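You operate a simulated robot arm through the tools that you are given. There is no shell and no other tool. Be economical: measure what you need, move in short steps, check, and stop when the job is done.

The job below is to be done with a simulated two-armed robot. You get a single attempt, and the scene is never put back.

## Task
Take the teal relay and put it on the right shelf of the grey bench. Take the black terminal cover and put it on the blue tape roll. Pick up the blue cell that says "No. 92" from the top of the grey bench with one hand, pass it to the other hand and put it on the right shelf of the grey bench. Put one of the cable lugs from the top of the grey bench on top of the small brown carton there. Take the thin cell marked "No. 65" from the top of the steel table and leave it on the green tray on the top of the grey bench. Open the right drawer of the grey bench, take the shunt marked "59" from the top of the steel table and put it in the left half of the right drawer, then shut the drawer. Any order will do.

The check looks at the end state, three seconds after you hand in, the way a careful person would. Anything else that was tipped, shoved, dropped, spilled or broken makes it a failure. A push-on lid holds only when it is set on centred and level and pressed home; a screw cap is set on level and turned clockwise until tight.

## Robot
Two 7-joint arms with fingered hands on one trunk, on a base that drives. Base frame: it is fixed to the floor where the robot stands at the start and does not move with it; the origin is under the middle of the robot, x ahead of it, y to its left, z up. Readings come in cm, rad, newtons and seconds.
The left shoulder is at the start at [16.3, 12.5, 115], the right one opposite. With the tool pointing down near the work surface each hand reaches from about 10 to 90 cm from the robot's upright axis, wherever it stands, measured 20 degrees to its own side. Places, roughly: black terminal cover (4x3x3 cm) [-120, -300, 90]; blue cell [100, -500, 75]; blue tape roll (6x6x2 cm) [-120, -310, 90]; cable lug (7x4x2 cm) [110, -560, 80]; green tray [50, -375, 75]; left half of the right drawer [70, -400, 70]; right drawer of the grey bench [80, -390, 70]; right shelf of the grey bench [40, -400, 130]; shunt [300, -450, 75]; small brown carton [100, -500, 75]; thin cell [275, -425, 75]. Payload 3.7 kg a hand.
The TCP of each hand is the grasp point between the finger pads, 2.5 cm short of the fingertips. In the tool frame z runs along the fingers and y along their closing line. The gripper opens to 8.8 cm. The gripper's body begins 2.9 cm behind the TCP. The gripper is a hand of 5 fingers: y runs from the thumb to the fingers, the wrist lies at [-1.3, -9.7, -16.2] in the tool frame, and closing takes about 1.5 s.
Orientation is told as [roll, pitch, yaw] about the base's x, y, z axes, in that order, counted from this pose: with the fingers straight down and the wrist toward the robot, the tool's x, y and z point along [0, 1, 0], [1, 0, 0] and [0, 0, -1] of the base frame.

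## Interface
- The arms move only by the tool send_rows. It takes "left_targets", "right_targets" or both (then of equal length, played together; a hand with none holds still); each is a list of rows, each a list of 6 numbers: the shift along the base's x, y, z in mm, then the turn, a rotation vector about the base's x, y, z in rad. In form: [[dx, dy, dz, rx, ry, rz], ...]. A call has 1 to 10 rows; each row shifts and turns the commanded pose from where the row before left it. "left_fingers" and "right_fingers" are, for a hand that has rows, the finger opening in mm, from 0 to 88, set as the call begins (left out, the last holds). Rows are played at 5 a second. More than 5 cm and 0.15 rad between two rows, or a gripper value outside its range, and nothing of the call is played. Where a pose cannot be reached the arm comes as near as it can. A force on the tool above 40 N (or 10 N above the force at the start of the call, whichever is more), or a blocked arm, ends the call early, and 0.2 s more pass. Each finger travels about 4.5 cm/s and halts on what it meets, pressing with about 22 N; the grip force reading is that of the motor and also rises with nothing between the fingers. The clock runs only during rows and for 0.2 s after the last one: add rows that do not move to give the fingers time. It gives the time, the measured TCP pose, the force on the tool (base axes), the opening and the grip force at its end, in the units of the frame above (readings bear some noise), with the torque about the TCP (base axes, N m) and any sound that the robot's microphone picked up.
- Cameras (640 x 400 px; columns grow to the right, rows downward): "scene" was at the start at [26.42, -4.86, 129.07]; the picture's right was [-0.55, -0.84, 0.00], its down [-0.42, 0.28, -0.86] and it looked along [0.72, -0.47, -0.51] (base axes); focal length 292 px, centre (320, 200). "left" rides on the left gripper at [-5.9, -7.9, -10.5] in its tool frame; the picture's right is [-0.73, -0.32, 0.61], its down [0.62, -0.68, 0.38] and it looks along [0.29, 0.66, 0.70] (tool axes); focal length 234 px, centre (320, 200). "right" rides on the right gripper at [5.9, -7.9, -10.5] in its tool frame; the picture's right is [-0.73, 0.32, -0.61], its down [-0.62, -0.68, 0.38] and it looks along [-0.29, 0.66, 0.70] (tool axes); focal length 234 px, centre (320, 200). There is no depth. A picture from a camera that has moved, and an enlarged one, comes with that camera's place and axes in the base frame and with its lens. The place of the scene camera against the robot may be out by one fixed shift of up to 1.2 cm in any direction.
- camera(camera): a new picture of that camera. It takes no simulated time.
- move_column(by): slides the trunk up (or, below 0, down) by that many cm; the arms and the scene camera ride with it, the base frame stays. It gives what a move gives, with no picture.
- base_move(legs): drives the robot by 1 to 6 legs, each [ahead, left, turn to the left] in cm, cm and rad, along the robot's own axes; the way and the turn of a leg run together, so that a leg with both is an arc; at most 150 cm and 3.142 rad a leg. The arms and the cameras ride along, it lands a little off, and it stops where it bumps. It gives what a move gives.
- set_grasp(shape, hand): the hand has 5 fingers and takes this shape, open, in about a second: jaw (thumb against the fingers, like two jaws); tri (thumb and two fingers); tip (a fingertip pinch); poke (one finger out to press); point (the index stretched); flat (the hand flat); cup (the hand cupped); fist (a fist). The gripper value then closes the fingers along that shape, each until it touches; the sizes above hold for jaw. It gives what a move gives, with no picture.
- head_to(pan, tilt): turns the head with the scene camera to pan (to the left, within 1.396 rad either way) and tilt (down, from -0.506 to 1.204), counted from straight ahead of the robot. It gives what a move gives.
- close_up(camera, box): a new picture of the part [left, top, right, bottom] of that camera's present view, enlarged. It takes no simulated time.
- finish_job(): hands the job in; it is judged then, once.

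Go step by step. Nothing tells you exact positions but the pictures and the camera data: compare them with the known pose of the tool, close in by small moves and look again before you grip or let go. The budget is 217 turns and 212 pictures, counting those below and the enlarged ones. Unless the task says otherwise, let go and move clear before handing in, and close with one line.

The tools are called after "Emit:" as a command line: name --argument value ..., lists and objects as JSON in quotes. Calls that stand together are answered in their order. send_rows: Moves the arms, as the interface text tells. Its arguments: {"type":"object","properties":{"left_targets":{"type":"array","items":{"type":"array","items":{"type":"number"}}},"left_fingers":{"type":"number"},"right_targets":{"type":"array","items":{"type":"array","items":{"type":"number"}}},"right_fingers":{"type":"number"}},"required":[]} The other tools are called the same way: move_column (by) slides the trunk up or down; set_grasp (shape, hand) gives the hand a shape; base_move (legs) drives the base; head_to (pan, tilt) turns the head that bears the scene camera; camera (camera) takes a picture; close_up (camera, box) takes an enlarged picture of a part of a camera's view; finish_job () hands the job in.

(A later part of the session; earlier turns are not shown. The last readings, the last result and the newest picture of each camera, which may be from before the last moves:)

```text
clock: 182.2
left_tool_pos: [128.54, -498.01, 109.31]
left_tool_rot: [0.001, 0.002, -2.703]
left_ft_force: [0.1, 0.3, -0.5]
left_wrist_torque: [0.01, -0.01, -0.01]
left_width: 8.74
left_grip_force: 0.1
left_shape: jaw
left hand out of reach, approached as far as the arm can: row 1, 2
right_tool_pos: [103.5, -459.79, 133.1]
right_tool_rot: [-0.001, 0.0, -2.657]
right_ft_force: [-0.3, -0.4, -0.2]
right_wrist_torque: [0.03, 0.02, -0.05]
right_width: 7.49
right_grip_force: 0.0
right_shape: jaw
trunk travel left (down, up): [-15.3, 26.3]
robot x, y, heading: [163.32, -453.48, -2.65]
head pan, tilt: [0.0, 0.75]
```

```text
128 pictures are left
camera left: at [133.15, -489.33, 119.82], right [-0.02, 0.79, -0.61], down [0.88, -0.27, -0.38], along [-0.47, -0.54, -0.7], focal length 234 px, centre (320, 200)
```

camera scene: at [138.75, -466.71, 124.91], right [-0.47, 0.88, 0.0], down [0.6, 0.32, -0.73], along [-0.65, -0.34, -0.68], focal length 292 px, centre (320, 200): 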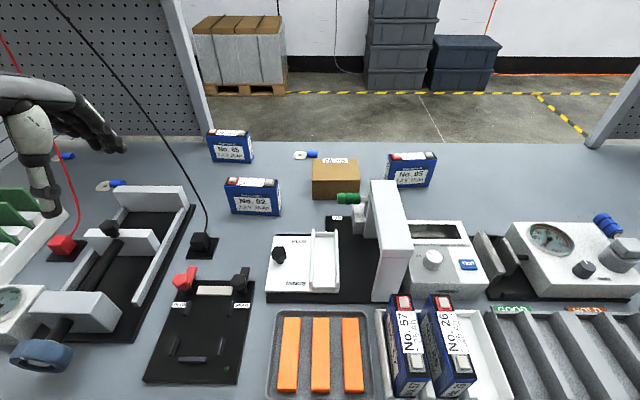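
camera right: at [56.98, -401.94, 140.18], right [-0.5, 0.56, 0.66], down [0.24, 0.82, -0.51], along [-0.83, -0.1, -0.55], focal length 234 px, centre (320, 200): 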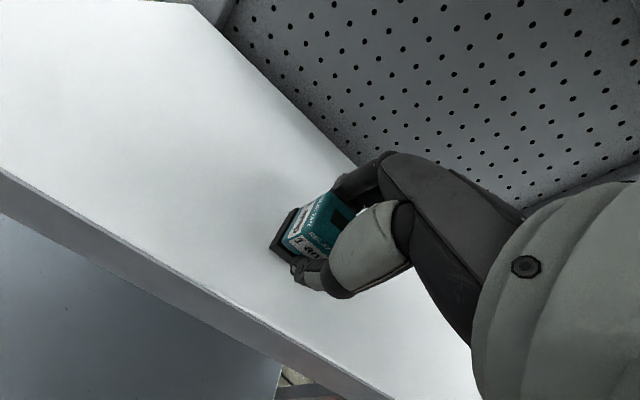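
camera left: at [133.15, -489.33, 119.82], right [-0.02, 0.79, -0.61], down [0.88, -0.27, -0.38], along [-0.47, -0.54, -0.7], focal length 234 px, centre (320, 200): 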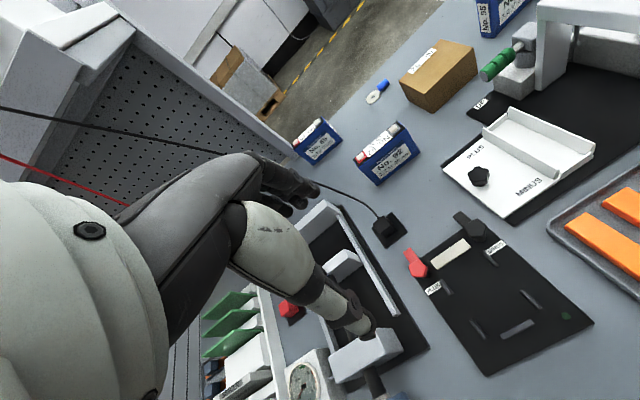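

A cable hangs from the shelf meter to a post just left of the cell, so I'll use the right hand for the pick-up. I'll pull the left hand back, shift left and bring the right hand over.

Emit:
send_rows --left_targets '[[35, 19, 0, 0, 0, 0], [35, 19, 0, 0, 0, 0], [35, 19, 0, 0, 0, 0], [0, 0, 0, 0, 0, 0]]'

Emit:
base_move --legs '[[0, 16, 0]]'

Emit:
send_rows --right_targets '[[0, 0, -45, 0, 0, -0.02], [0, 0, -45, 0, 0, -0.02], [0, 0, -45, 0, 0, -0.02], [0, 0, -45, 0, 0, 0], [0, 0, -30, 0, 0, 0], [0, -40, 0, 0, 0, 0], [0, -40, 0, 0, 0, 0], [0, 0, 0, 0, 0, 0]]' --right_fingers 88

Emit:
camera --camera "right"

Emit:
camera --camera "scene"

```text
clock: 183.2
left_tool_pos: [134.56, -496.8, 113.65]
left_tool_rot: [0.0, 0.003, -2.703]
left_ft_force: [-0.4, 0.3, 0.2]
left_wrist_torque: [-0.01, -0.01, 0.0]
left_width: 8.75
left_grip_force: 0.1
left_shape: jaw
left hand out of reach, approached as far as the arm can: row 1, 2, 3
right_tool_pos: [103.55, -459.96, 133.04]
right_tool_rot: [-0.002, 0.001, -2.656]
right_ft_force: [-0.7, 0.5, -0.3]
right_wrist_torque: [0.02, -0.02, -0.01]
right_width: 7.49
right_grip_force: 0.0
right_shape: jaw
trunk travel left (down, up): [-15.3, 26.3]
robot x, y, heading: [163.4, -453.7, -2.653]
head pan, tilt: [0.0, 0.75]
```

```text
clock: 184.6
left_tool_pos: [142.13, -510.43, 113.57]
left_tool_rot: [0.0, 0.001, -2.7]
left_ft_force: [0.4, 0.9, 0.8]
left_wrist_torque: [0.02, 0.01, 0.02]
left_width: 8.79
left_grip_force: 0.1
left_shape: jaw
right_tool_pos: [111.0, -473.76, 133.11]
right_tool_rot: [-0.002, 0.001, -2.655]
right_ft_force: [0.1, 0.1, -0.2]
right_wrist_torque: [0.03, 0.0, 0.01]
right_width: 7.49
right_grip_force: 0.1
right_shape: jaw
trunk travel left (down, up): [-15.3, 26.3]
robot x, y, heading: [170.5, -466.95, -2.65]
head pan, tilt: [0.0, 0.75]
```

```text
clock: 186.4
left_tool_pos: [142.1, -510.41, 113.72]
left_tool_rot: [0.003, 0.001, -2.7]
left_ft_force: [-0.4, 0.1, 0.4]
left_wrist_torque: [0.01, 0.02, 0.0]
left_width: 8.76
left_grip_force: 0.1
left_shape: jaw
right_tool_pos: [111.17, -481.46, 112.23]
right_tool_rot: [-0.001, -0.001, -2.713]
right_ft_force: [0.3, 0.0, 0.0]
right_wrist_torque: [-0.02, -0.03, 0.0]
right_width: 8.74
right_grip_force: 0.0
right_shape: jaw
trunk travel left (down, up): [-15.3, 26.3]
robot x, y, heading: [170.78, -467.03, -2.648]
head pan, tilt: [0.0, 0.75]
```

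```text
127 pictures are left
camera right: at [120.68, -483.62, 122.63], right [-0.59, 0.53, 0.61], down [0.36, 0.85, -0.38], along [-0.72, -0.01, -0.69], focal length 234 px, centre (320, 200)
```

right: 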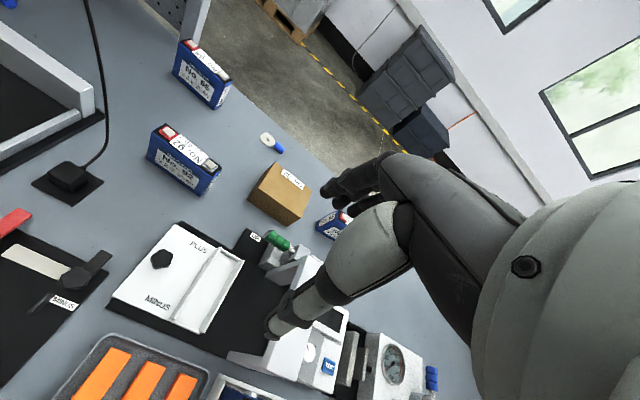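

```text
126 pictures are left
camera scene: at [146.11, -480.39, 124.92], right [-0.47, 0.88, 0.0], down [0.6, 0.32, -0.73], along [-0.64, -0.35, -0.68], focal length 292 px, centre (320, 200)
```

scene: 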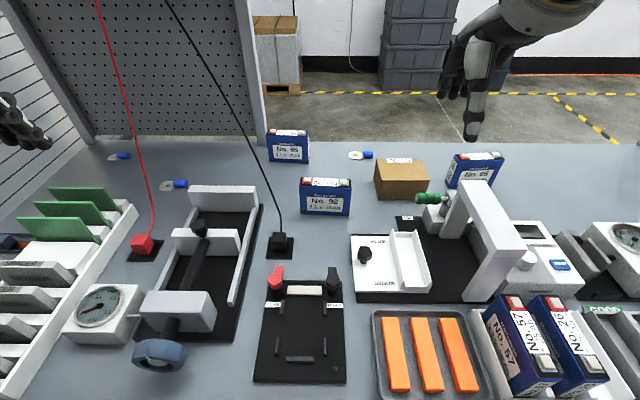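

Emit:
close_up --camera "right" --box '[130, 100, 322, 220]'

Emit:
close_up --camera "scene" --box '[250, 120, 450, 245]'

```text
3.33 times, centred on (226, 160) of right
camera zoom: at [120.68, -483.62, 122.63], right [-0.59, 0.53, 0.61], down [0.36, 0.85, -0.38], along [-0.72, -0.01, -0.69], focal length 781 px, centre (633, 333)
```

zoom: 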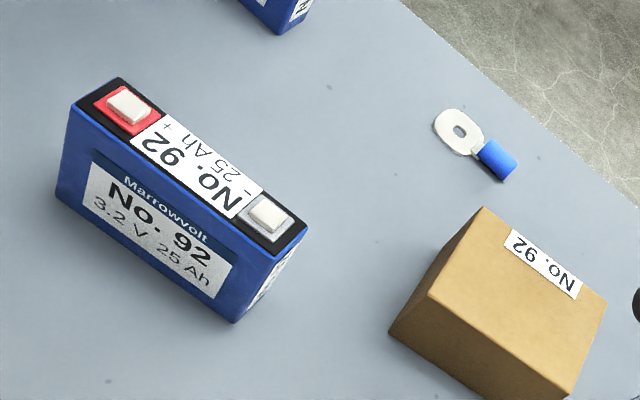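

```text
3.20 times, centred on (350, 182) of scene
camera zoom: at [146.11, -480.39, 124.92], right [-0.47, 0.88, 0.0], down [0.6, 0.32, -0.73], along [-0.64, -0.35, -0.68], focal length 934 px, centre (224, 256)
```

zoom: 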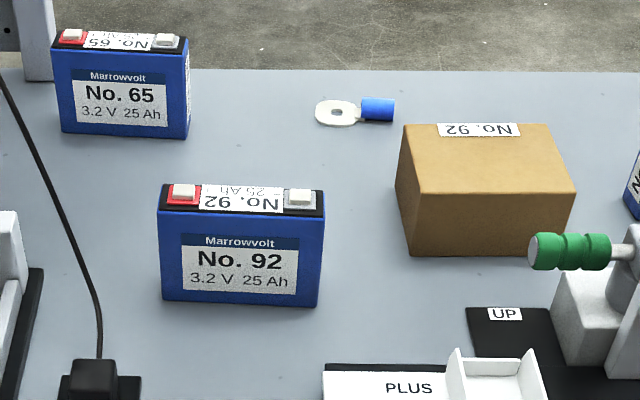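

The two views agree: the cell stands at [101.5, -503.4], 11.4 × 2.9 × 8.3 cm, on the bench top at z = 75. I'll bring the right hand above its right portion.

Emit:
send_rows --right_targets '[[-22, -40, 0, 0, 0, 0], [-22, -40, 0, 0, 0, 0], [-22, -40, 0, 0, 0, 0], [-21, -38, -10, 0, 0, 0], [-21, -38, -40, 0, 0, 0], [0, 0, -45, 0, 0, 0], [0, 0, -45, 0, 0, 0], [0, 0, -45, 0, 0, 0], [0, 0, 0, 0, 0, 0]]'

Emit:
camera --camera "right"

Emit:
close_up --camera "scene" --box '[250, 100, 450, 225]'

```text
refused: row 5 steps farther than a row can; nothing moved
```

```text
123 pictures are left
camera right: at [120.68, -483.62, 122.63], right [-0.59, 0.53, 0.61], down [0.36, 0.85, -0.38], along [-0.72, -0.01, -0.69], focal length 234 px, centre (320, 200)
```

right: 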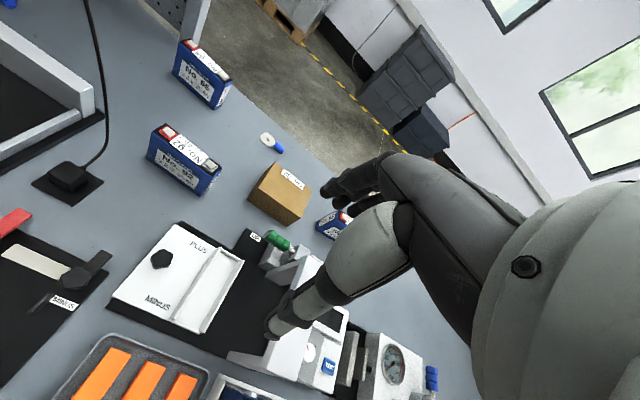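

```text
3.20 times, centred on (350, 162) of scene
camera zoom: at [146.11, -480.39, 124.92], right [-0.47, 0.88, 0.0], down [0.6, 0.32, -0.73], along [-0.64, -0.35, -0.68], focal length 934 px, centre (224, 320)
```

zoom: 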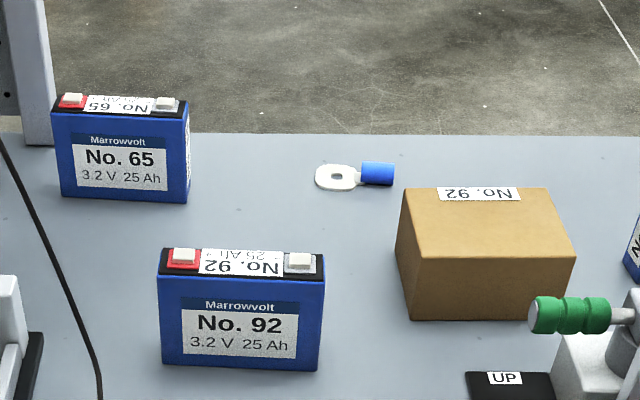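

Emit:
send_rows --right_targets '[[-22, -40, 0, 0, 0, 0], [-22, -40, 0, 0, 0, 0], [-22, -40, 0, 0, 0, 0], [-21, -38, -10, 0, 0, 0], [-21, -38, -10, 0, 0, 0], [0, 0, -45, 0, 0, 0], [0, 0, -45, 0, 0, 0], [0, 0, -45, 0, 0, 0], [0, 0, -30, 0, 0, 0], [0, 0, 0, 0, 0, 0]]'

Emit:
camera --camera "right"

Emit:
close_up --camera "scene" --box '[250, 100, 450, 225]'

```text
clock: 188.6
left_tool_pos: [141.98, -510.45, 113.67]
left_tool_rot: [0.0, 0.001, -2.698]
left_ft_force: [0.4, -0.4, 0.3]
left_wrist_torque: [-0.02, 0.0, 0.0]
left_width: 8.79
left_grip_force: 0.1
left_shape: jaw
right_tool_pos: [102.85, -492.97, 95.56]
right_tool_rot: [-0.001, -0.004, -2.713]
right_ft_force: [-0.1, -0.1, -1.1]
right_wrist_torque: [0.03, 0.03, -0.01]
right_width: 8.77
right_grip_force: 0.0
right_shape: jaw
right hand out of reach, approached as far as the arm can: row 3, 4, 5
trunk travel left (down, up): [-15.3, 26.3]
robot x, y, heading: [170.69, -466.88, -2.648]
head pan, tilt: [0.0, 0.75]
```

```text
121 pictures are left
camera right: at [112.49, -495.14, 106.06], right [-0.59, 0.53, 0.61], down [0.36, 0.85, -0.38], along [-0.72, -0.01, -0.69], focal length 234 px, centre (320, 200)
```

right: 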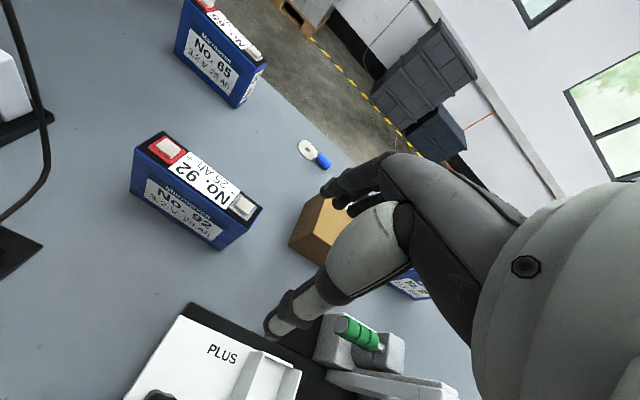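

```text
3.20 times, centred on (350, 162) of scene
camera zoom: at [146.14, -480.43, 124.93], right [-0.47, 0.88, 0.0], down [0.6, 0.32, -0.73], along [-0.64, -0.35, -0.68], focal length 934 px, centre (224, 320)
```

zoom: 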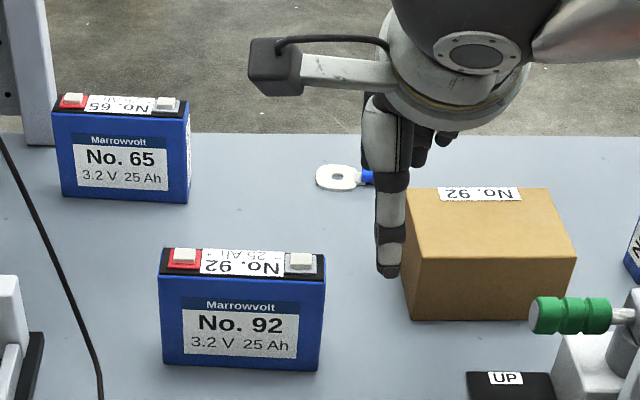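

Emit:
send_rows --right_targets '[[0, 0, -40, 0, 0, 0], [-12, -40, 0, 0, 0, 0], [-12, -41, 0, 0, 0, 0], [0, 0, 0, 0, 0, 0]]'

Emit:
camera --camera "right"

Emit:
close_up --camera "scene" --box '[250, 100, 450, 225]'

```text
clock: 189.6
left_tool_pos: [142.1, -510.4, 113.66]
left_tool_rot: [0.001, 0.001, -2.7]
left_ft_force: [0.1, 0.3, -0.7]
left_wrist_torque: [-0.03, -0.01, 0.01]
left_width: 8.79
left_grip_force: 0.1
left_shape: jaw
right_tool_pos: [102.59, -494.04, 91.7]
right_tool_rot: [-0.001, 0.0, -2.715]
right_ft_force: [-0.7, -0.2, 0.0]
right_wrist_torque: [0.0, 0.0, 0.0]
right_width: 8.8
right_grip_force: 0.0
right_shape: jaw
right hand out of reach, approached as far as the arm can: row 2, 3
trunk travel left (down, up): [-15.3, 26.3]
robot x, y, heading: [170.64, -467.2, -2.654]
head pan, tilt: [0.0, 0.75]
```

```text
119 pictures are left
camera right: at [112.25, -496.1, 102.09], right [-0.59, 0.53, 0.61], down [0.36, 0.85, -0.38], along [-0.72, -0.01, -0.69], focal length 234 px, centre (320, 200)
```

right: 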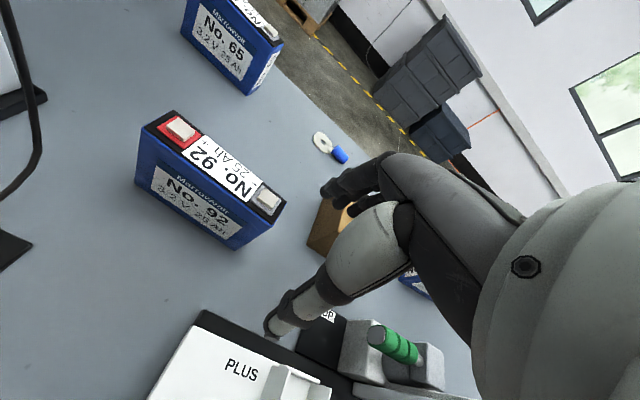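

```text
3.20 times, centred on (350, 162) of scene
camera zoom: at [146.1, -480.45, 124.91], right [-0.47, 0.88, 0.0], down [0.6, 0.32, -0.73], along [-0.64, -0.35, -0.68], focal length 934 px, centre (224, 320)
```

zoom: 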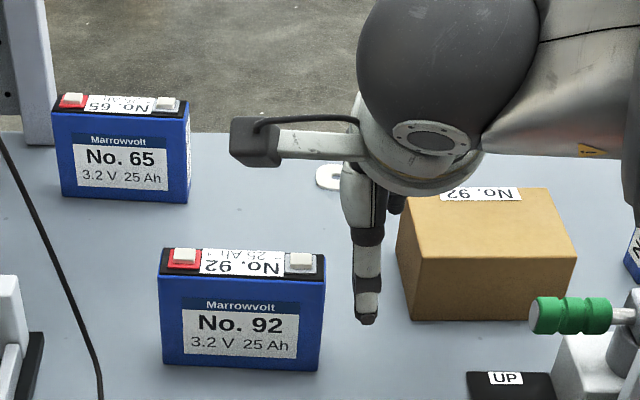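

Emit:
send_rows --right_targets '[[0, 0, 40, 0, 0, 0], [0, 0, 40, 0, 0, 0], [0, 0, 0, 0, 0, 0]]'

Emit:
move_column --by -9

Emit:
send_rows --right_targets '[[-8, -28, 0, 0, 0, 0], [-8, -28, 0, 0, 0, 0], [-6, -15, 0, 0, 0, 0], [0, 0, 0, 0, 0, 0]]'

Emit:
camera --camera "scene"

Emit:
camera --camera "right"

```text
clock: 190.4
left_tool_pos: [142.14, -510.45, 113.56]
left_tool_rot: [0.0, 0.004, -2.699]
left_ft_force: [-0.2, -0.1, -0.1]
left_wrist_torque: [0.0, 0.0, 0.0]
left_width: 8.75
left_grip_force: 0.0
left_shape: jaw
right_tool_pos: [102.63, -493.96, 99.52]
right_tool_rot: [-0.001, -0.002, -2.714]
right_ft_force: [-0.6, 0.2, -0.4]
right_wrist_torque: [-0.01, 0.0, 0.04]
right_width: 8.76
right_grip_force: 0.0
right_shape: jaw
trunk travel left (down, up): [-15.3, 26.3]
robot x, y, heading: [170.38, -466.95, -2.649]
head pan, tilt: [0.0, 0.75]
```

```text
clock: 191.7
left_tool_pos: [136.76, -513.35, 96.17]
left_tool_rot: [-0.014, 0.296, -2.701]
left_ft_force: [0.0, 1.0, 0.1]
left_wrist_torque: [-0.02, 0.0, -0.01]
left_width: 8.77
left_grip_force: 0.0
left_shape: jaw
right_tool_pos: [102.43, -493.95, 90.68]
right_tool_rot: [0.0, -0.002, -2.714]
right_ft_force: [-0.1, -0.1, 0.2]
right_wrist_torque: [0.02, 0.01, -0.01]
right_width: 8.78
right_grip_force: 0.0
right_shape: jaw
trunk travel left (down, up): [-6.3, 35.3]
robot x, y, heading: [170.73, -466.9, -2.654]
head pan, tilt: [0.0, 0.75]
```

```text
clock: 192.7
left_tool_pos: [136.71, -513.29, 96.02]
left_tool_rot: [-0.016, 0.296, -2.705]
left_ft_force: [0.8, -0.2, -0.2]
left_wrist_torque: [0.0, 0.01, -0.01]
left_width: 8.76
left_grip_force: 0.1
left_shape: jaw
right_tool_pos: [101.31, -497.34, 90.69]
right_tool_rot: [-0.002, 0.001, -2.715]
right_ft_force: [0.7, 0.1, 0.2]
right_wrist_torque: [0.02, -0.03, -0.03]
right_width: 8.78
right_grip_force: 0.0
right_shape: jaw
right hand out of reach, approached as far as the arm can: row 2, 3
trunk travel left (down, up): [-6.3, 35.3]
robot x, y, heading: [170.55, -466.98, -2.651]
head pan, tilt: [0.0, 0.75]
```

```text
117 pictures are left
camera scene: at [138.18, -484.69, 114.2], right [-0.47, 0.88, 0.0], down [0.6, 0.32, -0.73], along [-0.64, -0.35, -0.68], focal length 292 px, centre (320, 200)
```

scene: 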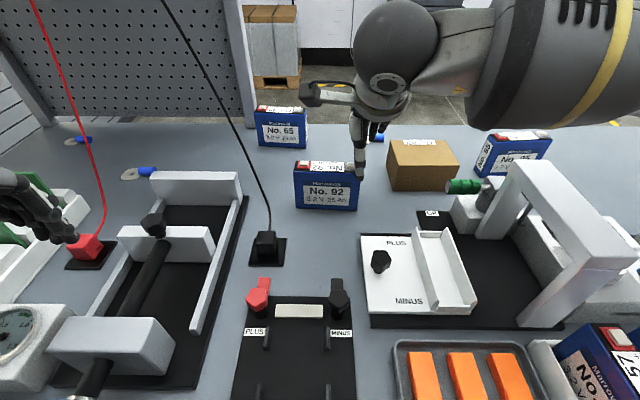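

```text
116 pictures are left
camera right: at [110.89, -499.52, 101.19], right [-0.59, 0.53, 0.61], down [0.36, 0.85, -0.38], along [-0.72, -0.01, -0.69], focal length 234 px, centre (320, 200)
```

right: 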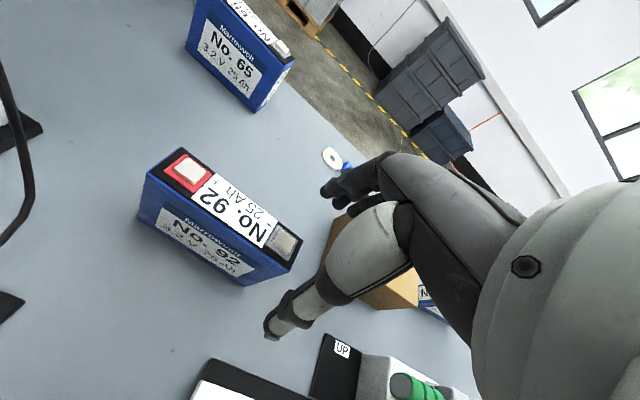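

Emit:
send_rows --left_targets '[[0, 0, 40, 0, 0, 0], [0, 0, 40, 0, 0, 0], [0, 0, 30, 0, 0, 0]]' --right_targets '[[0, 0, 10, 0, 0, 0], [0, 0, 10, 0, 0, 0], [0, 0, 0, 0, 0, 0]]'

Emit:
base_move --legs '[[6, 2, 0]]'

Emit:
camera --camera "scene"

Emit:
camera --camera "right"

```text
clock: 193.5
left_tool_pos: [136.89, -513.2, 107.05]
left_tool_rot: [-0.015, 0.299, -2.704]
left_ft_force: [-0.1, 0.7, -0.2]
left_wrist_torque: [0.01, 0.0, 0.02]
left_width: 8.78
left_grip_force: 0.1
left_shape: jaw
right_tool_pos: [101.18, -497.34, 92.57]
right_tool_rot: [-0.002, -0.002, -2.714]
right_ft_force: [0.6, 0.1, 0.7]
right_wrist_torque: [-0.01, -0.01, 0.0]
right_width: 8.79
right_grip_force: 0.0
right_shape: jaw
trunk travel left (down, up): [-6.3, 35.3]
robot x, y, heading: [170.87, -466.98, -2.65]
head pan, tilt: [0.0, 0.75]
```

```text
clock: 194.4
left_tool_pos: [132.51, -517.92, 106.94]
left_tool_rot: [-0.014, 0.298, -2.703]
left_ft_force: [0.1, 0.7, -0.1]
left_wrist_torque: [0.0, -0.04, 0.02]
left_width: 8.74
left_grip_force: 0.0
left_shape: jaw
right_tool_pos: [96.94, -501.96, 92.75]
right_tool_rot: [-0.001, -0.003, -2.714]
right_ft_force: [0.5, -0.1, -0.4]
right_wrist_torque: [0.03, 0.0, 0.0]
right_width: 8.77
right_grip_force: 0.1
right_shape: jaw
trunk travel left (down, up): [-6.3, 35.3]
robot x, y, heading: [166.06, -471.59, -2.644]
head pan, tilt: [0.0, 0.75]
```

```text
115 pictures are left
camera scene: at [133.8, -489.38, 114.16], right [-0.47, 0.88, 0.0], down [0.6, 0.32, -0.73], along [-0.64, -0.35, -0.68], focal length 292 px, centre (320, 200)
```

scene: 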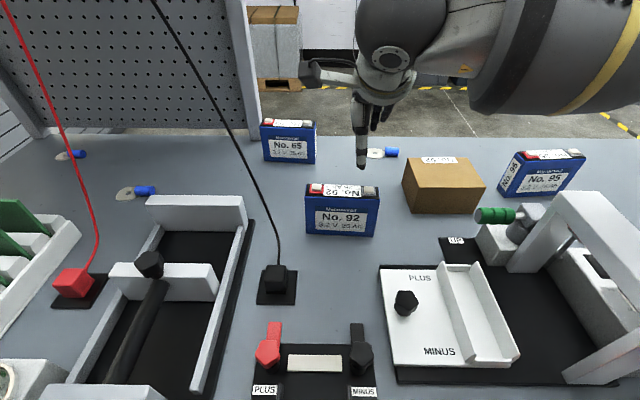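

```text
114 pictures are left
camera right: at [106.51, -504.19, 103.12], right [-0.59, 0.53, 0.61], down [0.36, 0.85, -0.38], along [-0.72, -0.01, -0.7], focal length 234 px, centre (320, 200)
```

right: 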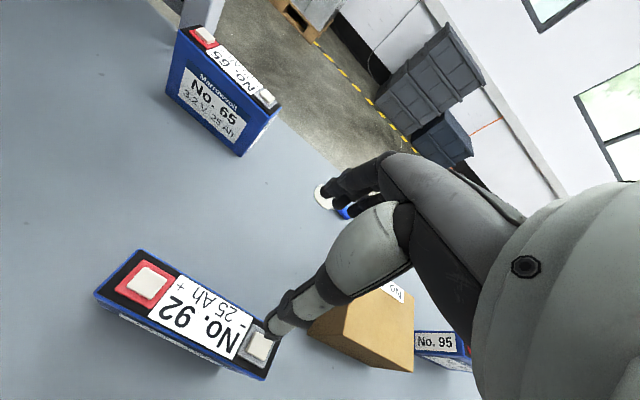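

Emit:
send_rows --right_targets '[[34, 9, 0, 0, 0, 0], [0, 0, -35, 0, 0, 0], [0, 0, 0, 0, 0, 0]]'

Emit:
camera --camera "right"

Emit:
close_up --camera "scene" --box '[270, 110, 430, 260]'

```text
clock: 195.2
left_tool_pos: [132.63, -517.9, 106.92]
left_tool_rot: [-0.016, 0.297, -2.702]
left_ft_force: [0.1, -0.5, -0.3]
left_wrist_torque: [-0.01, 0.0, -0.02]
left_width: 8.75
left_grip_force: 0.2
left_shape: jaw
right_tool_pos: [100.51, -501.15, 89.13]
right_tool_rot: [0.0, -0.002, -2.713]
right_ft_force: [0.4, -0.2, -0.7]
right_wrist_torque: [0.01, -0.01, -0.02]
right_width: 8.75
right_grip_force: 0.1
right_shape: jaw
trunk travel left (down, up): [-6.3, 35.3]
robot x, y, heading: [166.09, -471.87, -2.651]
head pan, tilt: [0.0, 0.75]
```

```text
113 pictures are left
camera right: at [110.14, -503.21, 99.53], right [-0.59, 0.53, 0.61], down [0.36, 0.85, -0.38], along [-0.72, -0.01, -0.69], focal length 234 px, centre (320, 200)
```

right: 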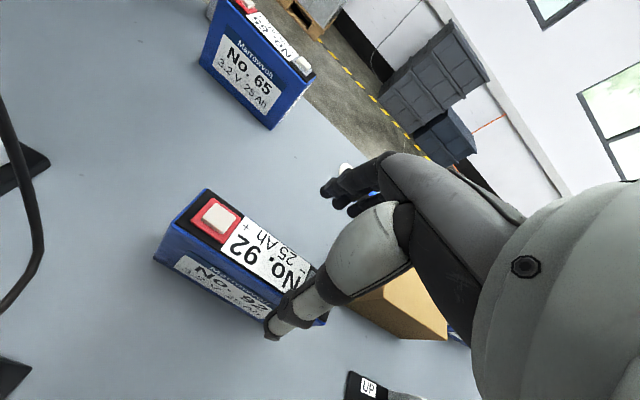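

```text
2.67 times, centred on (350, 185) of scene
camera zoom: at [133.91, -489.29, 114.23], right [-0.47, 0.88, 0.0], down [0.6, 0.32, -0.73], along [-0.64, -0.35, -0.68], focal length 779 px, centre (240, 240)
```

zoom: 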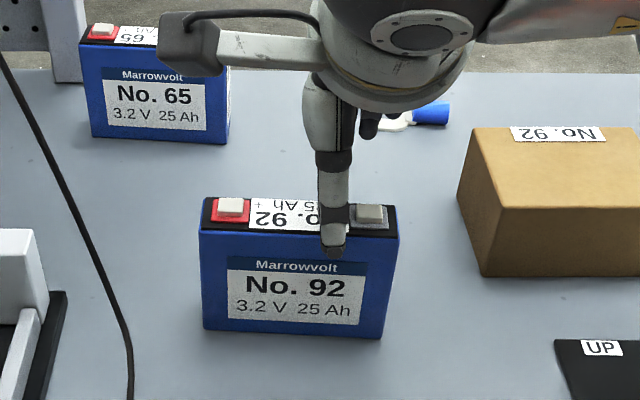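

Emit:
send_rows --right_targets '[[0, 0, -30, 0, 0, 0], [0, 0, -28, 0, 0, 0], [0, 0, -13, 0, 0, 0], [0, 0, 0, 0, 0, 0]]'

Emit:
close_up --camera "scene" --box '[270, 110, 430, 260]'

Emit:
close_up --camera "right" --box '[140, 130, 460, 370]'

```text
clock: 196.2
left_tool_pos: [132.68, -517.78, 106.96]
left_tool_rot: [-0.015, 0.298, -2.702]
left_ft_force: [-0.4, -0.2, 0.5]
left_wrist_torque: [0.0, 0.02, -0.02]
left_width: 8.76
left_grip_force: 0.0
left_shape: jaw
right_tool_pos: [100.39, -500.99, 82.02]
right_tool_rot: [-0.003, -0.001, -2.715]
right_ft_force: [0.2, -0.5, 1.5]
right_wrist_torque: [0.0, 0.0, 0.03]
right_width: 8.79
right_grip_force: 0.0
right_shape: jaw
trunk travel left (down, up): [-6.3, 35.3]
robot x, y, heading: [166.36, -471.54, -2.649]
head pan, tilt: [0.0, 0.75]
```

```text
2.67 times, centred on (350, 185) of scene
camera zoom: at [133.85, -489.32, 114.19], right [-0.47, 0.88, 0.0], down [0.6, 0.32, -0.73], along [-0.64, -0.35, -0.68], focal length 779 px, centre (240, 240)
```

zoom: 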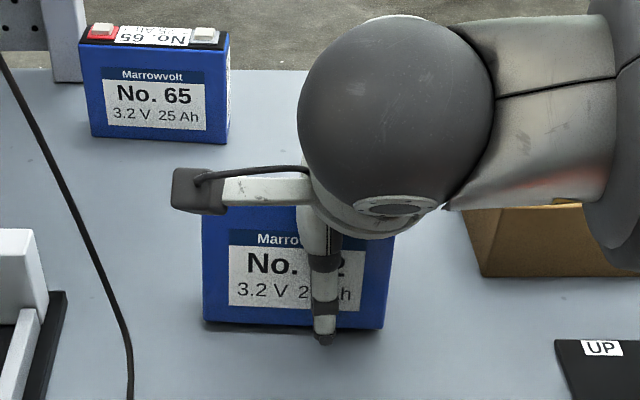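

```text
1.67 times, centred on (300, 250) of right
camera zoom: at [109.95, -503.21, 92.45], right [-0.59, 0.53, 0.61], down [0.36, 0.85, -0.38], along [-0.72, -0.01, -0.69], focal length 390 px, centre (353, 117)
```

zoom: 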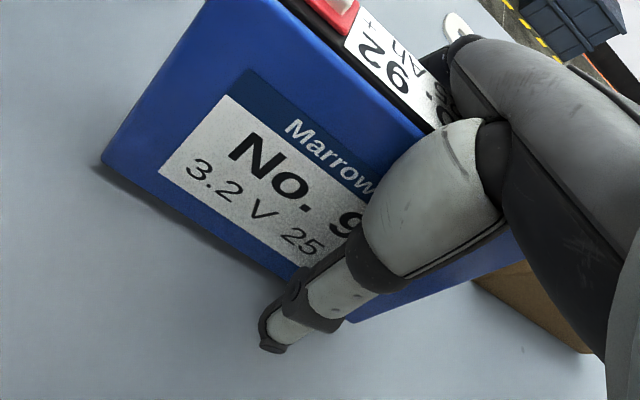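

Emit:
send_rows --right_targets '[[0, 0, 0, 0, 0, 0], [0, 0, 0, 0, 0, 0], [0, 0, 0, 0, 0, 0], [0, 0, 0, 0, 0, 0], [0, 0, 0, 0, 0, 0], [0, 0, 0, 0, 0, 0], [0, 0, 0, 0, 0, 0], [0, 0, 0, 0, 0, 0], [0, 0, 0, 0, 0, 0]]' --right_fingers 0

Emit:
send_rows --right_targets '[[0, 0, 15, 0, 0, 0], [0, 0, 25, 0, 0, 0], [0, 0, 30, 0, 0, 0], [0, 0, 0, 0, 0, 0]]'

Emit:
camera --camera "scene"

```text
clock: 198.2
left_tool_pos: [132.49, -517.81, 106.93]
left_tool_rot: [-0.016, 0.297, -2.702]
left_ft_force: [-1.2, 1.0, 0.2]
left_wrist_torque: [0.01, -0.02, 0.02]
left_width: 8.78
left_grip_force: 0.1
left_shape: jaw
right_tool_pos: [100.32, -501.0, 81.87]
right_tool_rot: [-0.002, 0.001, -2.712]
right_ft_force: [0.2, 1.1, -1.3]
right_wrist_torque: [0.03, -0.01, 0.03]
right_width: 3.19
right_grip_force: 21.7
right_shape: jaw
trunk travel left (down, up): [-6.3, 35.3]
robot x, y, heading: [166.3, -471.39, -2.65]
head pan, tilt: [0.0, 0.75]
```

```text
clock: 199.2
left_tool_pos: [132.45, -517.89, 106.85]
left_tool_rot: [-0.016, 0.298, -2.701]
left_ft_force: [0.6, -0.3, 0.2]
left_wrist_torque: [0.0, 0.0, -0.01]
left_width: 8.76
left_grip_force: 0.1
left_shape: jaw
right_tool_pos: [100.14, -501.01, 89.03]
right_tool_rot: [-0.001, 0.001, -2.713]
right_ft_force: [0.6, 0.5, -6.1]
right_wrist_torque: [0.08, 0.11, 0.03]
right_width: 3.19
right_grip_force: 21.8
right_shape: jaw
trunk travel left (down, up): [-6.3, 35.3]
robot x, y, heading: [166.39, -471.53, -2.654]
head pan, tilt: [0.0, 0.75]
```

```text
109 pictures are left
camera scene: at [133.76, -489.36, 114.14], right [-0.47, 0.88, 0.0], down [0.6, 0.32, -0.73], along [-0.64, -0.35, -0.68], focal length 292 px, centre (320, 200)
```

scene: 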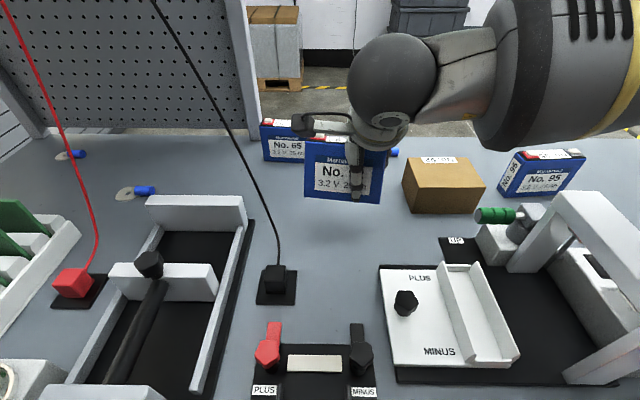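

The cell is held level. I'll lift it higher, shift right away from the cable, then bring it back toward the robot.

Emit:
send_rows --right_targets '[[0, 0, 40, 0, 0, 0], [0, 0, 40, 0, 0, 0], [-15, 30, 20, 0, 0, 0], [-15, 30, 20, 0, 0, 0], [-10, 20, 0, 0, 0, 0], [40, 21, 0, 0, 0, 0], [40, 21, 0, 0, 0, 0], [40, 21, 0, 0, 0, 0], [40, 21, 0, 0, 0, 0], [0, 0, 0, 0, 0, 0]]'

Emit:
base_move --legs '[[-25, 0, 0]]'

Emit:
move_column --by 14

Emit:
camera --camera "scene"

```text
clock: 201.4
left_tool_pos: [132.51, -517.86, 106.85]
left_tool_rot: [-0.017, 0.297, -2.701]
left_ft_force: [-0.2, 0.4, -1.0]
left_wrist_torque: [-0.01, -0.04, -0.03]
left_width: 8.75
left_grip_force: 0.0
left_shape: jaw
right_tool_pos: [111.23, -485.59, 101.98]
right_tool_rot: [0.0, 0.004, -2.715]
right_ft_force: [0.0, -0.1, -6.2]
right_wrist_torque: [0.1, 0.08, 0.03]
right_width: 3.18
right_grip_force: 21.9
right_shape: jaw
right hand out of reach, approached as far as the arm can: row 9
trunk travel left (down, up): [-6.3, 35.3]
robot x, y, heading: [165.8, -471.73, -2.649]
head pan, tilt: [0.0, 0.75]
```

```text
clock: 203.3
left_tool_pos: [154.77, -505.95, 107.03]
left_tool_rot: [-0.016, 0.3, -2.699]
left_ft_force: [0.0, 0.2, -1.2]
left_wrist_torque: [0.02, 0.03, -0.03]
left_width: 8.79
left_grip_force: 0.0
left_shape: jaw
right_tool_pos: [133.44, -473.65, 102.13]
right_tool_rot: [-0.001, 0.001, -2.711]
right_ft_force: [0.5, 0.7, -5.3]
right_wrist_torque: [0.08, 0.15, -0.02]
right_width: 3.17
right_grip_force: 22.5
right_shape: jaw
trunk travel left (down, up): [-6.3, 35.3]
robot x, y, heading: [188.19, -459.5, -2.646]
head pan, tilt: [0.0, 0.75]
```

```text
clock: 204.9
left_tool_pos: [154.59, -506.08, 120.7]
left_tool_rot: [-0.014, 0.302, -2.701]
left_ft_force: [-0.6, -0.2, -1.0]
left_wrist_torque: [0.0, 0.0, 0.03]
left_width: 8.76
left_grip_force: 0.1
left_shape: jaw
right_tool_pos: [133.38, -473.91, 115.95]
right_tool_rot: [-0.002, 0.004, -2.712]
right_ft_force: [-0.4, 1.0, -5.4]
right_wrist_torque: [0.07, 0.1, 0.0]
right_width: 3.21
right_grip_force: 22.2
right_shape: jaw
trunk travel left (down, up): [-20.3, 21.3]
robot x, y, heading: [188.61, -459.7, -2.651]
head pan, tilt: [0.0, 0.75]
```

```text
108 pictures are left
camera scene: at [168.59, -470.67, 130.43], right [-0.48, 0.88, 0.0], down [0.6, 0.32, -0.73], along [-0.64, -0.35, -0.68], focal length 292 px, centre (320, 200)
```

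scene: 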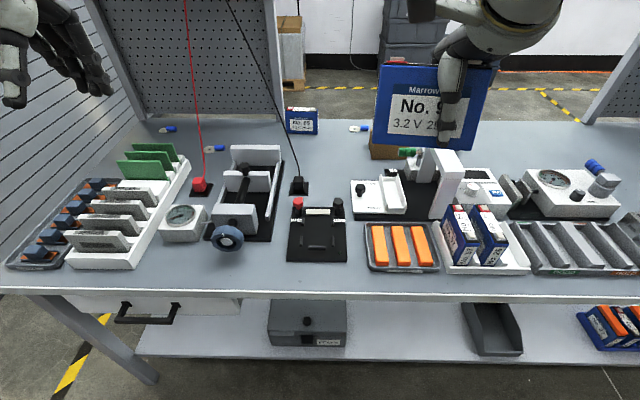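

Now the handover. I'll centre the cell in front of the robot and turn the left hand to point sideways at its left end.

Emit:
send_rows --right_targets '[[-13, -28, 0, 0, 0, 0.015], [-13, -28, 0, 0, 0, 0.015], [-13, -28, 0, 0, 0, 0.015], [-14, -29, 0, 0, 0, 0.015], [0, 0, 0, 0, 0, 0], [0, 0, 0, 0, 0, 0]]' --left_targets '[[-35, -19, 0, 0, 0, 0], [-35, -19, 0, -0.043, 0.09, 0], [-18, -25, 0, -0.043, 0.09, 0.02], [10, -40, -20, -0.043, 0.09, 0.02], [0, 0, -20, 0, 0, 0.02], [0, 0, 0, 0, 0, 0]]'

Emit:
camera --camera "scene"

```text
clock: 206.3
left_tool_pos: [146.92, -516.4, 116.92]
left_tool_rot: [-0.02, -0.002, -2.639]
left_ft_force: [-1.0, 0.5, 0.0]
left_wrist_torque: [-0.01, -0.01, -0.01]
left_width: 8.78
left_grip_force: 0.1
left_shape: jaw
right_tool_pos: [128.05, -484.12, 115.54]
right_tool_rot: [-0.003, 0.003, -2.651]
right_ft_force: [-0.1, -1.2, -5.2]
right_wrist_torque: [0.06, 0.08, -0.01]
right_width: 3.17
right_grip_force: 21.3
right_shape: jaw
right hand out of reach, approached as far as the arm can: row 4
trunk travel left (down, up): [-20.3, 21.3]
robot x, y, heading: [188.28, -459.84, -2.646]
head pan, tilt: [0.0, 0.75]
```

```text
107 pictures are left
camera scene: at [168.67, -470.66, 130.46], right [-0.48, 0.88, 0.0], down [0.6, 0.32, -0.73], along [-0.64, -0.35, -0.68], focal length 292 px, centre (320, 200)
```

scene: 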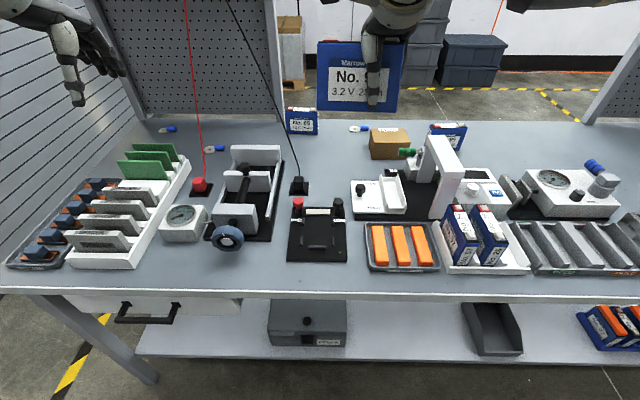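

Emit:
send_rows --left_targets '[[0, 0, 0, 0.126, 0.0673, 0], [0, 0, 0, 0.126, 0.0673, 0], [0, 0, 0, 0.126, 0.0673, 0], [0, 0, 0, 0.126, 0.0673, 0], [0, 0, 0, 0.126, 0.0673, 0], [0, 0, 0, 0.126, 0.0673, 0], [0, 0, 0, 0.126, 0.0673, 0], [0, 0, 0, 0.126, 0.0673, 0], [0, 0, 0, 0.126, 0.0673, 0], [0, 0, 0, 0.126, 0.0673, 0]]'

Emit:
camera --camera "scene"

Emit:
camera --camera "left"

```text
clock: 208.5
left_tool_pos: [146.8, -516.37, 116.88]
left_tool_rot: [-1.452, 0.012, -2.649]
left_ft_force: [0.2, -0.3, -0.4]
left_wrist_torque: [0.02, 0.02, 0.04]
left_width: 8.78
left_grip_force: 0.0
left_shape: jaw
right_tool_pos: [128.0, -484.26, 115.63]
right_tool_rot: [-0.001, 0.003, -2.651]
right_ft_force: [-1.1, 0.1, -5.0]
right_wrist_torque: [0.05, 0.11, 0.01]
right_width: 3.18
right_grip_force: 21.6
right_shape: jaw
trunk travel left (down, up): [-20.3, 21.3]
robot x, y, heading: [188.33, -459.62, -2.649]
head pan, tilt: [0.0, 0.75]
```

```text
106 pictures are left
camera scene: at [168.67, -470.62, 130.46], right [-0.48, 0.88, 0.0], down [0.6, 0.32, -0.73], along [-0.64, -0.35, -0.68], focal length 292 px, centre (320, 200)
```

scene: 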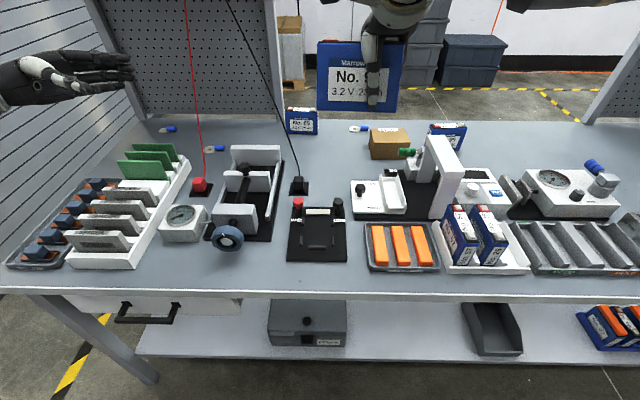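

```text
105 pictures are left
camera left: at [158.37, -521.14, 124.21], right [-0.05, 0.76, 0.65], down [0.46, 0.6, -0.66], along [-0.89, 0.27, -0.38], focal length 234 px, centre (320, 200)
```

left: 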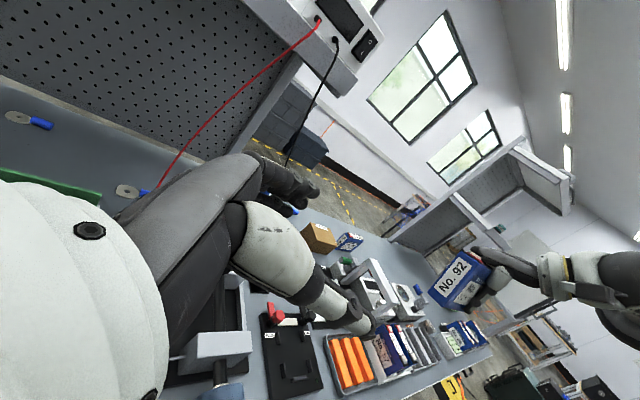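

Emit:
send_rows --left_targets '[[0, 0, -26, 0.105, 0.056, 0], [0, 0, -26, 0, 0, 0], [-20, 34, 0, 0, 0, 0], [-20, 34, 0, 0, 0, 0], [-20, 34, 0, 0, 0, 0], [-20, 34, 0, 0, 0, 0], [-20, 34, 0, 0, 0, 0], [-20, 32, 0, 0, 0, 0], [0, 0, 0, 0, 0, 0]]' --left_fingers 88

Emit:
camera --camera "left"

Emit:
head_to --pan 0.05 --tilt 0.4

Emit:
camera --camera "scene"

```text
clock: 210.5
left_tool_pos: [134.82, -496.12, 111.58]
left_tool_rot: [-1.565, 0.011, -2.649]
left_ft_force: [-0.6, -0.1, -0.1]
left_wrist_torque: [-0.01, 0.03, -0.01]
left_width: 8.78
left_grip_force: 0.1
left_shape: jaw
right_tool_pos: [128.12, -484.17, 115.76]
right_tool_rot: [-0.002, 0.002, -2.652]
right_ft_force: [0.1, 0.5, -5.7]
right_wrist_torque: [0.06, 0.11, 0.0]
right_width: 3.18
right_grip_force: 21.7
right_shape: jaw
trunk travel left (down, up): [-20.3, 21.3]
robot x, y, heading: [188.03, -460.06, -2.641]
head pan, tilt: [0.0, 0.75]
```

```text
104 pictures are left
camera left: at [146.64, -501.56, 117.66], right [-0.01, 0.69, 0.73], down [0.43, 0.66, -0.62], along [-0.9, 0.3, -0.3], focal length 234 px, centre (320, 200)
```

left: 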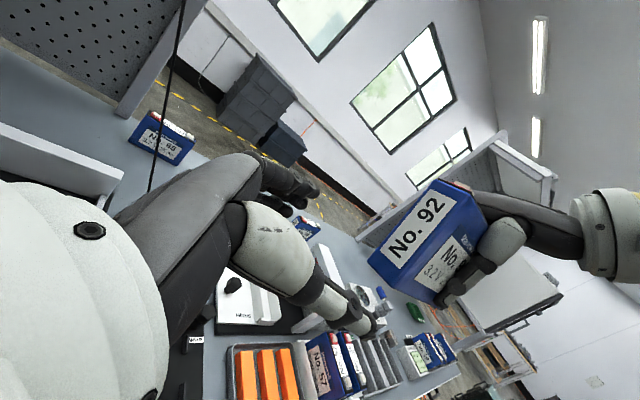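

```text
clock: 211.4
left_tool_pos: [134.69, -496.13, 111.41]
left_tool_rot: [-1.566, 0.013, -2.65]
left_ft_force: [0.0, 0.1, 0.1]
left_wrist_torque: [-0.01, 0.02, 0.01]
left_width: 8.79
left_grip_force: 0.0
left_shape: jaw
right_tool_pos: [128.05, -484.16, 115.6]
right_tool_rot: [-0.001, 0.002, -2.651]
right_ft_force: [-0.3, -0.6, -5.8]
right_wrist_torque: [0.06, 0.08, 0.01]
right_width: 3.22
right_grip_force: 21.8
right_shape: jaw
trunk travel left (down, up): [-20.3, 21.3]
robot x, y, heading: [188.07, -459.39, -2.646]
head pan, tilt: [0.051, 0.4]
```

```text
103 pictures are left
camera scene: at [168.07, -471.48, 133.57], right [-0.52, 0.85, 0.0], down [0.33, 0.2, -0.92], along [-0.79, -0.48, -0.39], focal length 292 px, centre (320, 200)
```

scene: 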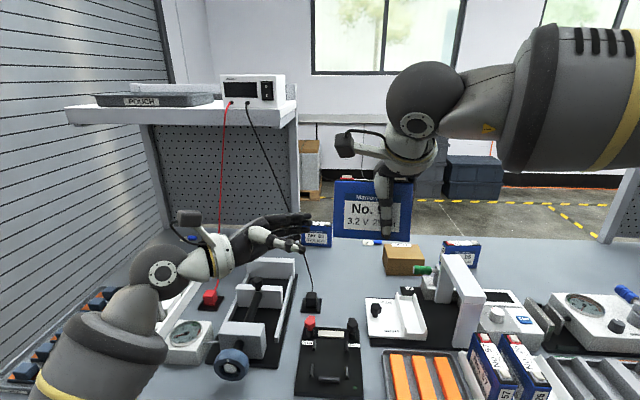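

Emit:
send_rows --left_targets '[[-12, 22, 8, 0, 0, 0], [-12, 22, 0, 0, 0, 0], [-10, 20, 0, 0, 0, 0], [0, 0, 0, 0, 0, 0]]'

Emit:
close_up --camera "left" --box '[240, 120, 560, 360]'

Emit:
close_up --camera "scene" --box '[220, 140, 460, 290]'

```text
clock: 212.4
left_tool_pos: [131.57, -489.61, 112.54]
left_tool_rot: [-1.568, 0.012, -2.649]
left_ft_force: [-0.1, 0.0, -0.2]
left_wrist_torque: [0.02, -0.01, -0.02]
left_width: 8.74
left_grip_force: 0.0
left_shape: jaw
right_tool_pos: [128.02, -484.28, 115.67]
right_tool_rot: [-0.002, 0.001, -2.651]
right_ft_force: [1.0, 0.2, -5.4]
right_wrist_torque: [0.07, 0.12, -0.01]
right_width: 3.19
right_grip_force: 22.2
right_shape: jaw
trunk travel left (down, up): [-20.3, 21.3]
robot x, y, heading: [188.19, -459.82, -2.647]
head pan, tilt: [0.051, 0.4]
```

```text
1.67 times, centred on (400, 240) of left
camera zoom: at [143.42, -495.05, 118.64], right [-0.01, 0.69, 0.73], down [0.43, 0.66, -0.62], along [-0.9, 0.3, -0.3], focal length 390 px, centre (187, 133)
```

zoom: 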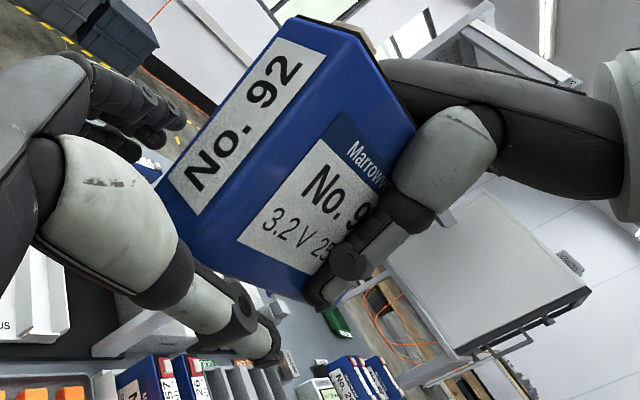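

```text
2.67 times, centred on (340, 215) of scene
camera zoom: at [168.09, -471.5, 133.58], right [-0.52, 0.85, 0.0], down [0.33, 0.2, -0.92], along [-0.79, -0.48, -0.39], focal length 779 px, centre (267, 160)
```

zoom: 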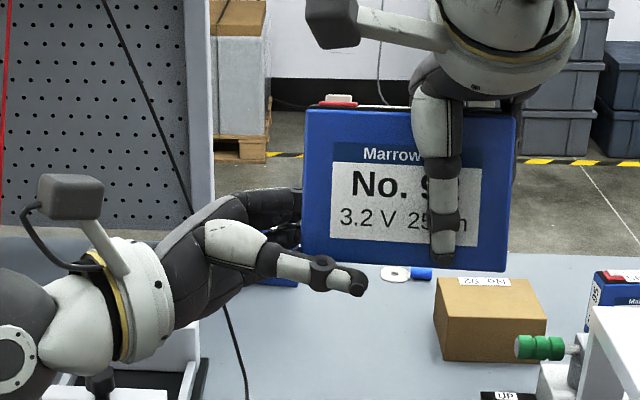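

Emit:
send_rows --left_targets '[[0, 0, 12, 0, 0, 0], [0, 0, 12, 0, 0, 0], [0, 0, 0, 0, 0, 0]]'

Emit:
close_up --camera "scene" --box '[220, 140, 460, 290]'

Emit:
close_up --camera "left" --box '[240, 120, 560, 360]'

```text
clock: 213.2
left_tool_pos: [131.48, -489.69, 114.81]
left_tool_rot: [-1.566, 0.013, -2.649]
left_ft_force: [-0.6, 0.3, 0.1]
left_wrist_torque: [0.01, -0.02, 0.03]
left_width: 8.8
left_grip_force: 0.0
left_shape: jaw
right_tool_pos: [128.09, -484.17, 115.5]
right_tool_rot: [-0.002, 0.001, -2.651]
right_ft_force: [-0.8, -0.1, -5.6]
right_wrist_torque: [0.05, 0.09, 0.0]
right_width: 3.18
right_grip_force: 22.1
right_shape: jaw
trunk travel left (down, up): [-20.3, 21.3]
robot x, y, heading: [188.3, -459.78, -2.646]
head pan, tilt: [0.051, 0.4]
```

```text
2.67 times, centred on (340, 215) of scene
camera zoom: at [168.07, -471.48, 133.58], right [-0.52, 0.85, 0.0], down [0.33, 0.2, -0.92], along [-0.79, -0.48, -0.39], focal length 779 px, centre (267, 160)
```

zoom: 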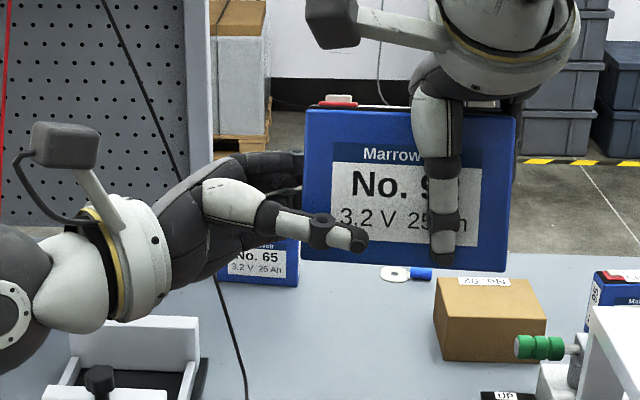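

```text
1.67 times, centred on (400, 240) of left
camera zoom: at [143.28, -495.17, 121.05], right [-0.01, 0.69, 0.73], down [0.43, 0.66, -0.62], along [-0.9, 0.3, -0.3], focal length 390 px, centre (187, 133)
```

zoom: 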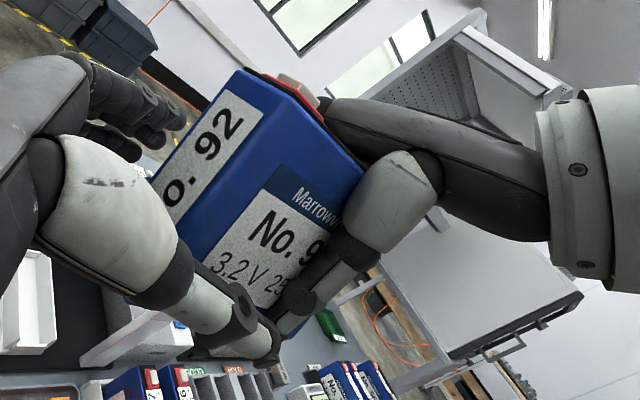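

Emit:
send_rows --left_targets '[[0, 0, 0, 0, 0, 0], [0, 0, 0, 0, 0, 0], [0, 0, 0, 0, 0, 0], [0, 0, 0, 0, 0, 0], [0, 0, 0, 0, 0, 0], [0, 0, 0, 0, 0, 0], [0, 0, 0, 0, 0, 0], [0, 0, 0, 0, 0, 0], [0, 0, 0, 0, 0, 0]]' --left_fingers 0

Emit:
close_up --camera "scene" --box '[220, 140, 460, 290]'

```text
clock: 215.2
left_tool_pos: [131.42, -489.68, 114.93]
left_tool_rot: [-1.564, 0.013, -2.651]
left_ft_force: [-0.6, -0.6, -0.2]
left_wrist_torque: [0.0, -0.05, -0.05]
left_width: 2.5
left_grip_force: 22.3
left_shape: jaw
right_tool_pos: [128.04, -484.21, 115.6]
right_tool_rot: [-0.002, 0.002, -2.65]
right_ft_force: [0.1, -0.1, -4.4]
right_wrist_torque: [0.04, 0.09, 0.06]
right_width: 3.18
right_grip_force: 21.9
right_shape: jaw
trunk travel left (down, up): [-20.3, 21.3]
robot x, y, heading: [188.22, -459.75, -2.642]
head pan, tilt: [0.051, 0.4]
```

```text
2.67 times, centred on (340, 215) of scene
camera zoom: at [168.07, -471.48, 133.58], right [-0.52, 0.85, 0.0], down [0.33, 0.2, -0.92], along [-0.79, -0.48, -0.39], focal length 779 px, centre (267, 160)
```

zoom: 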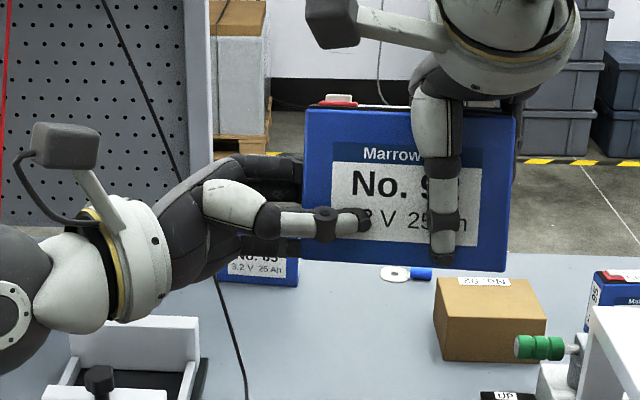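

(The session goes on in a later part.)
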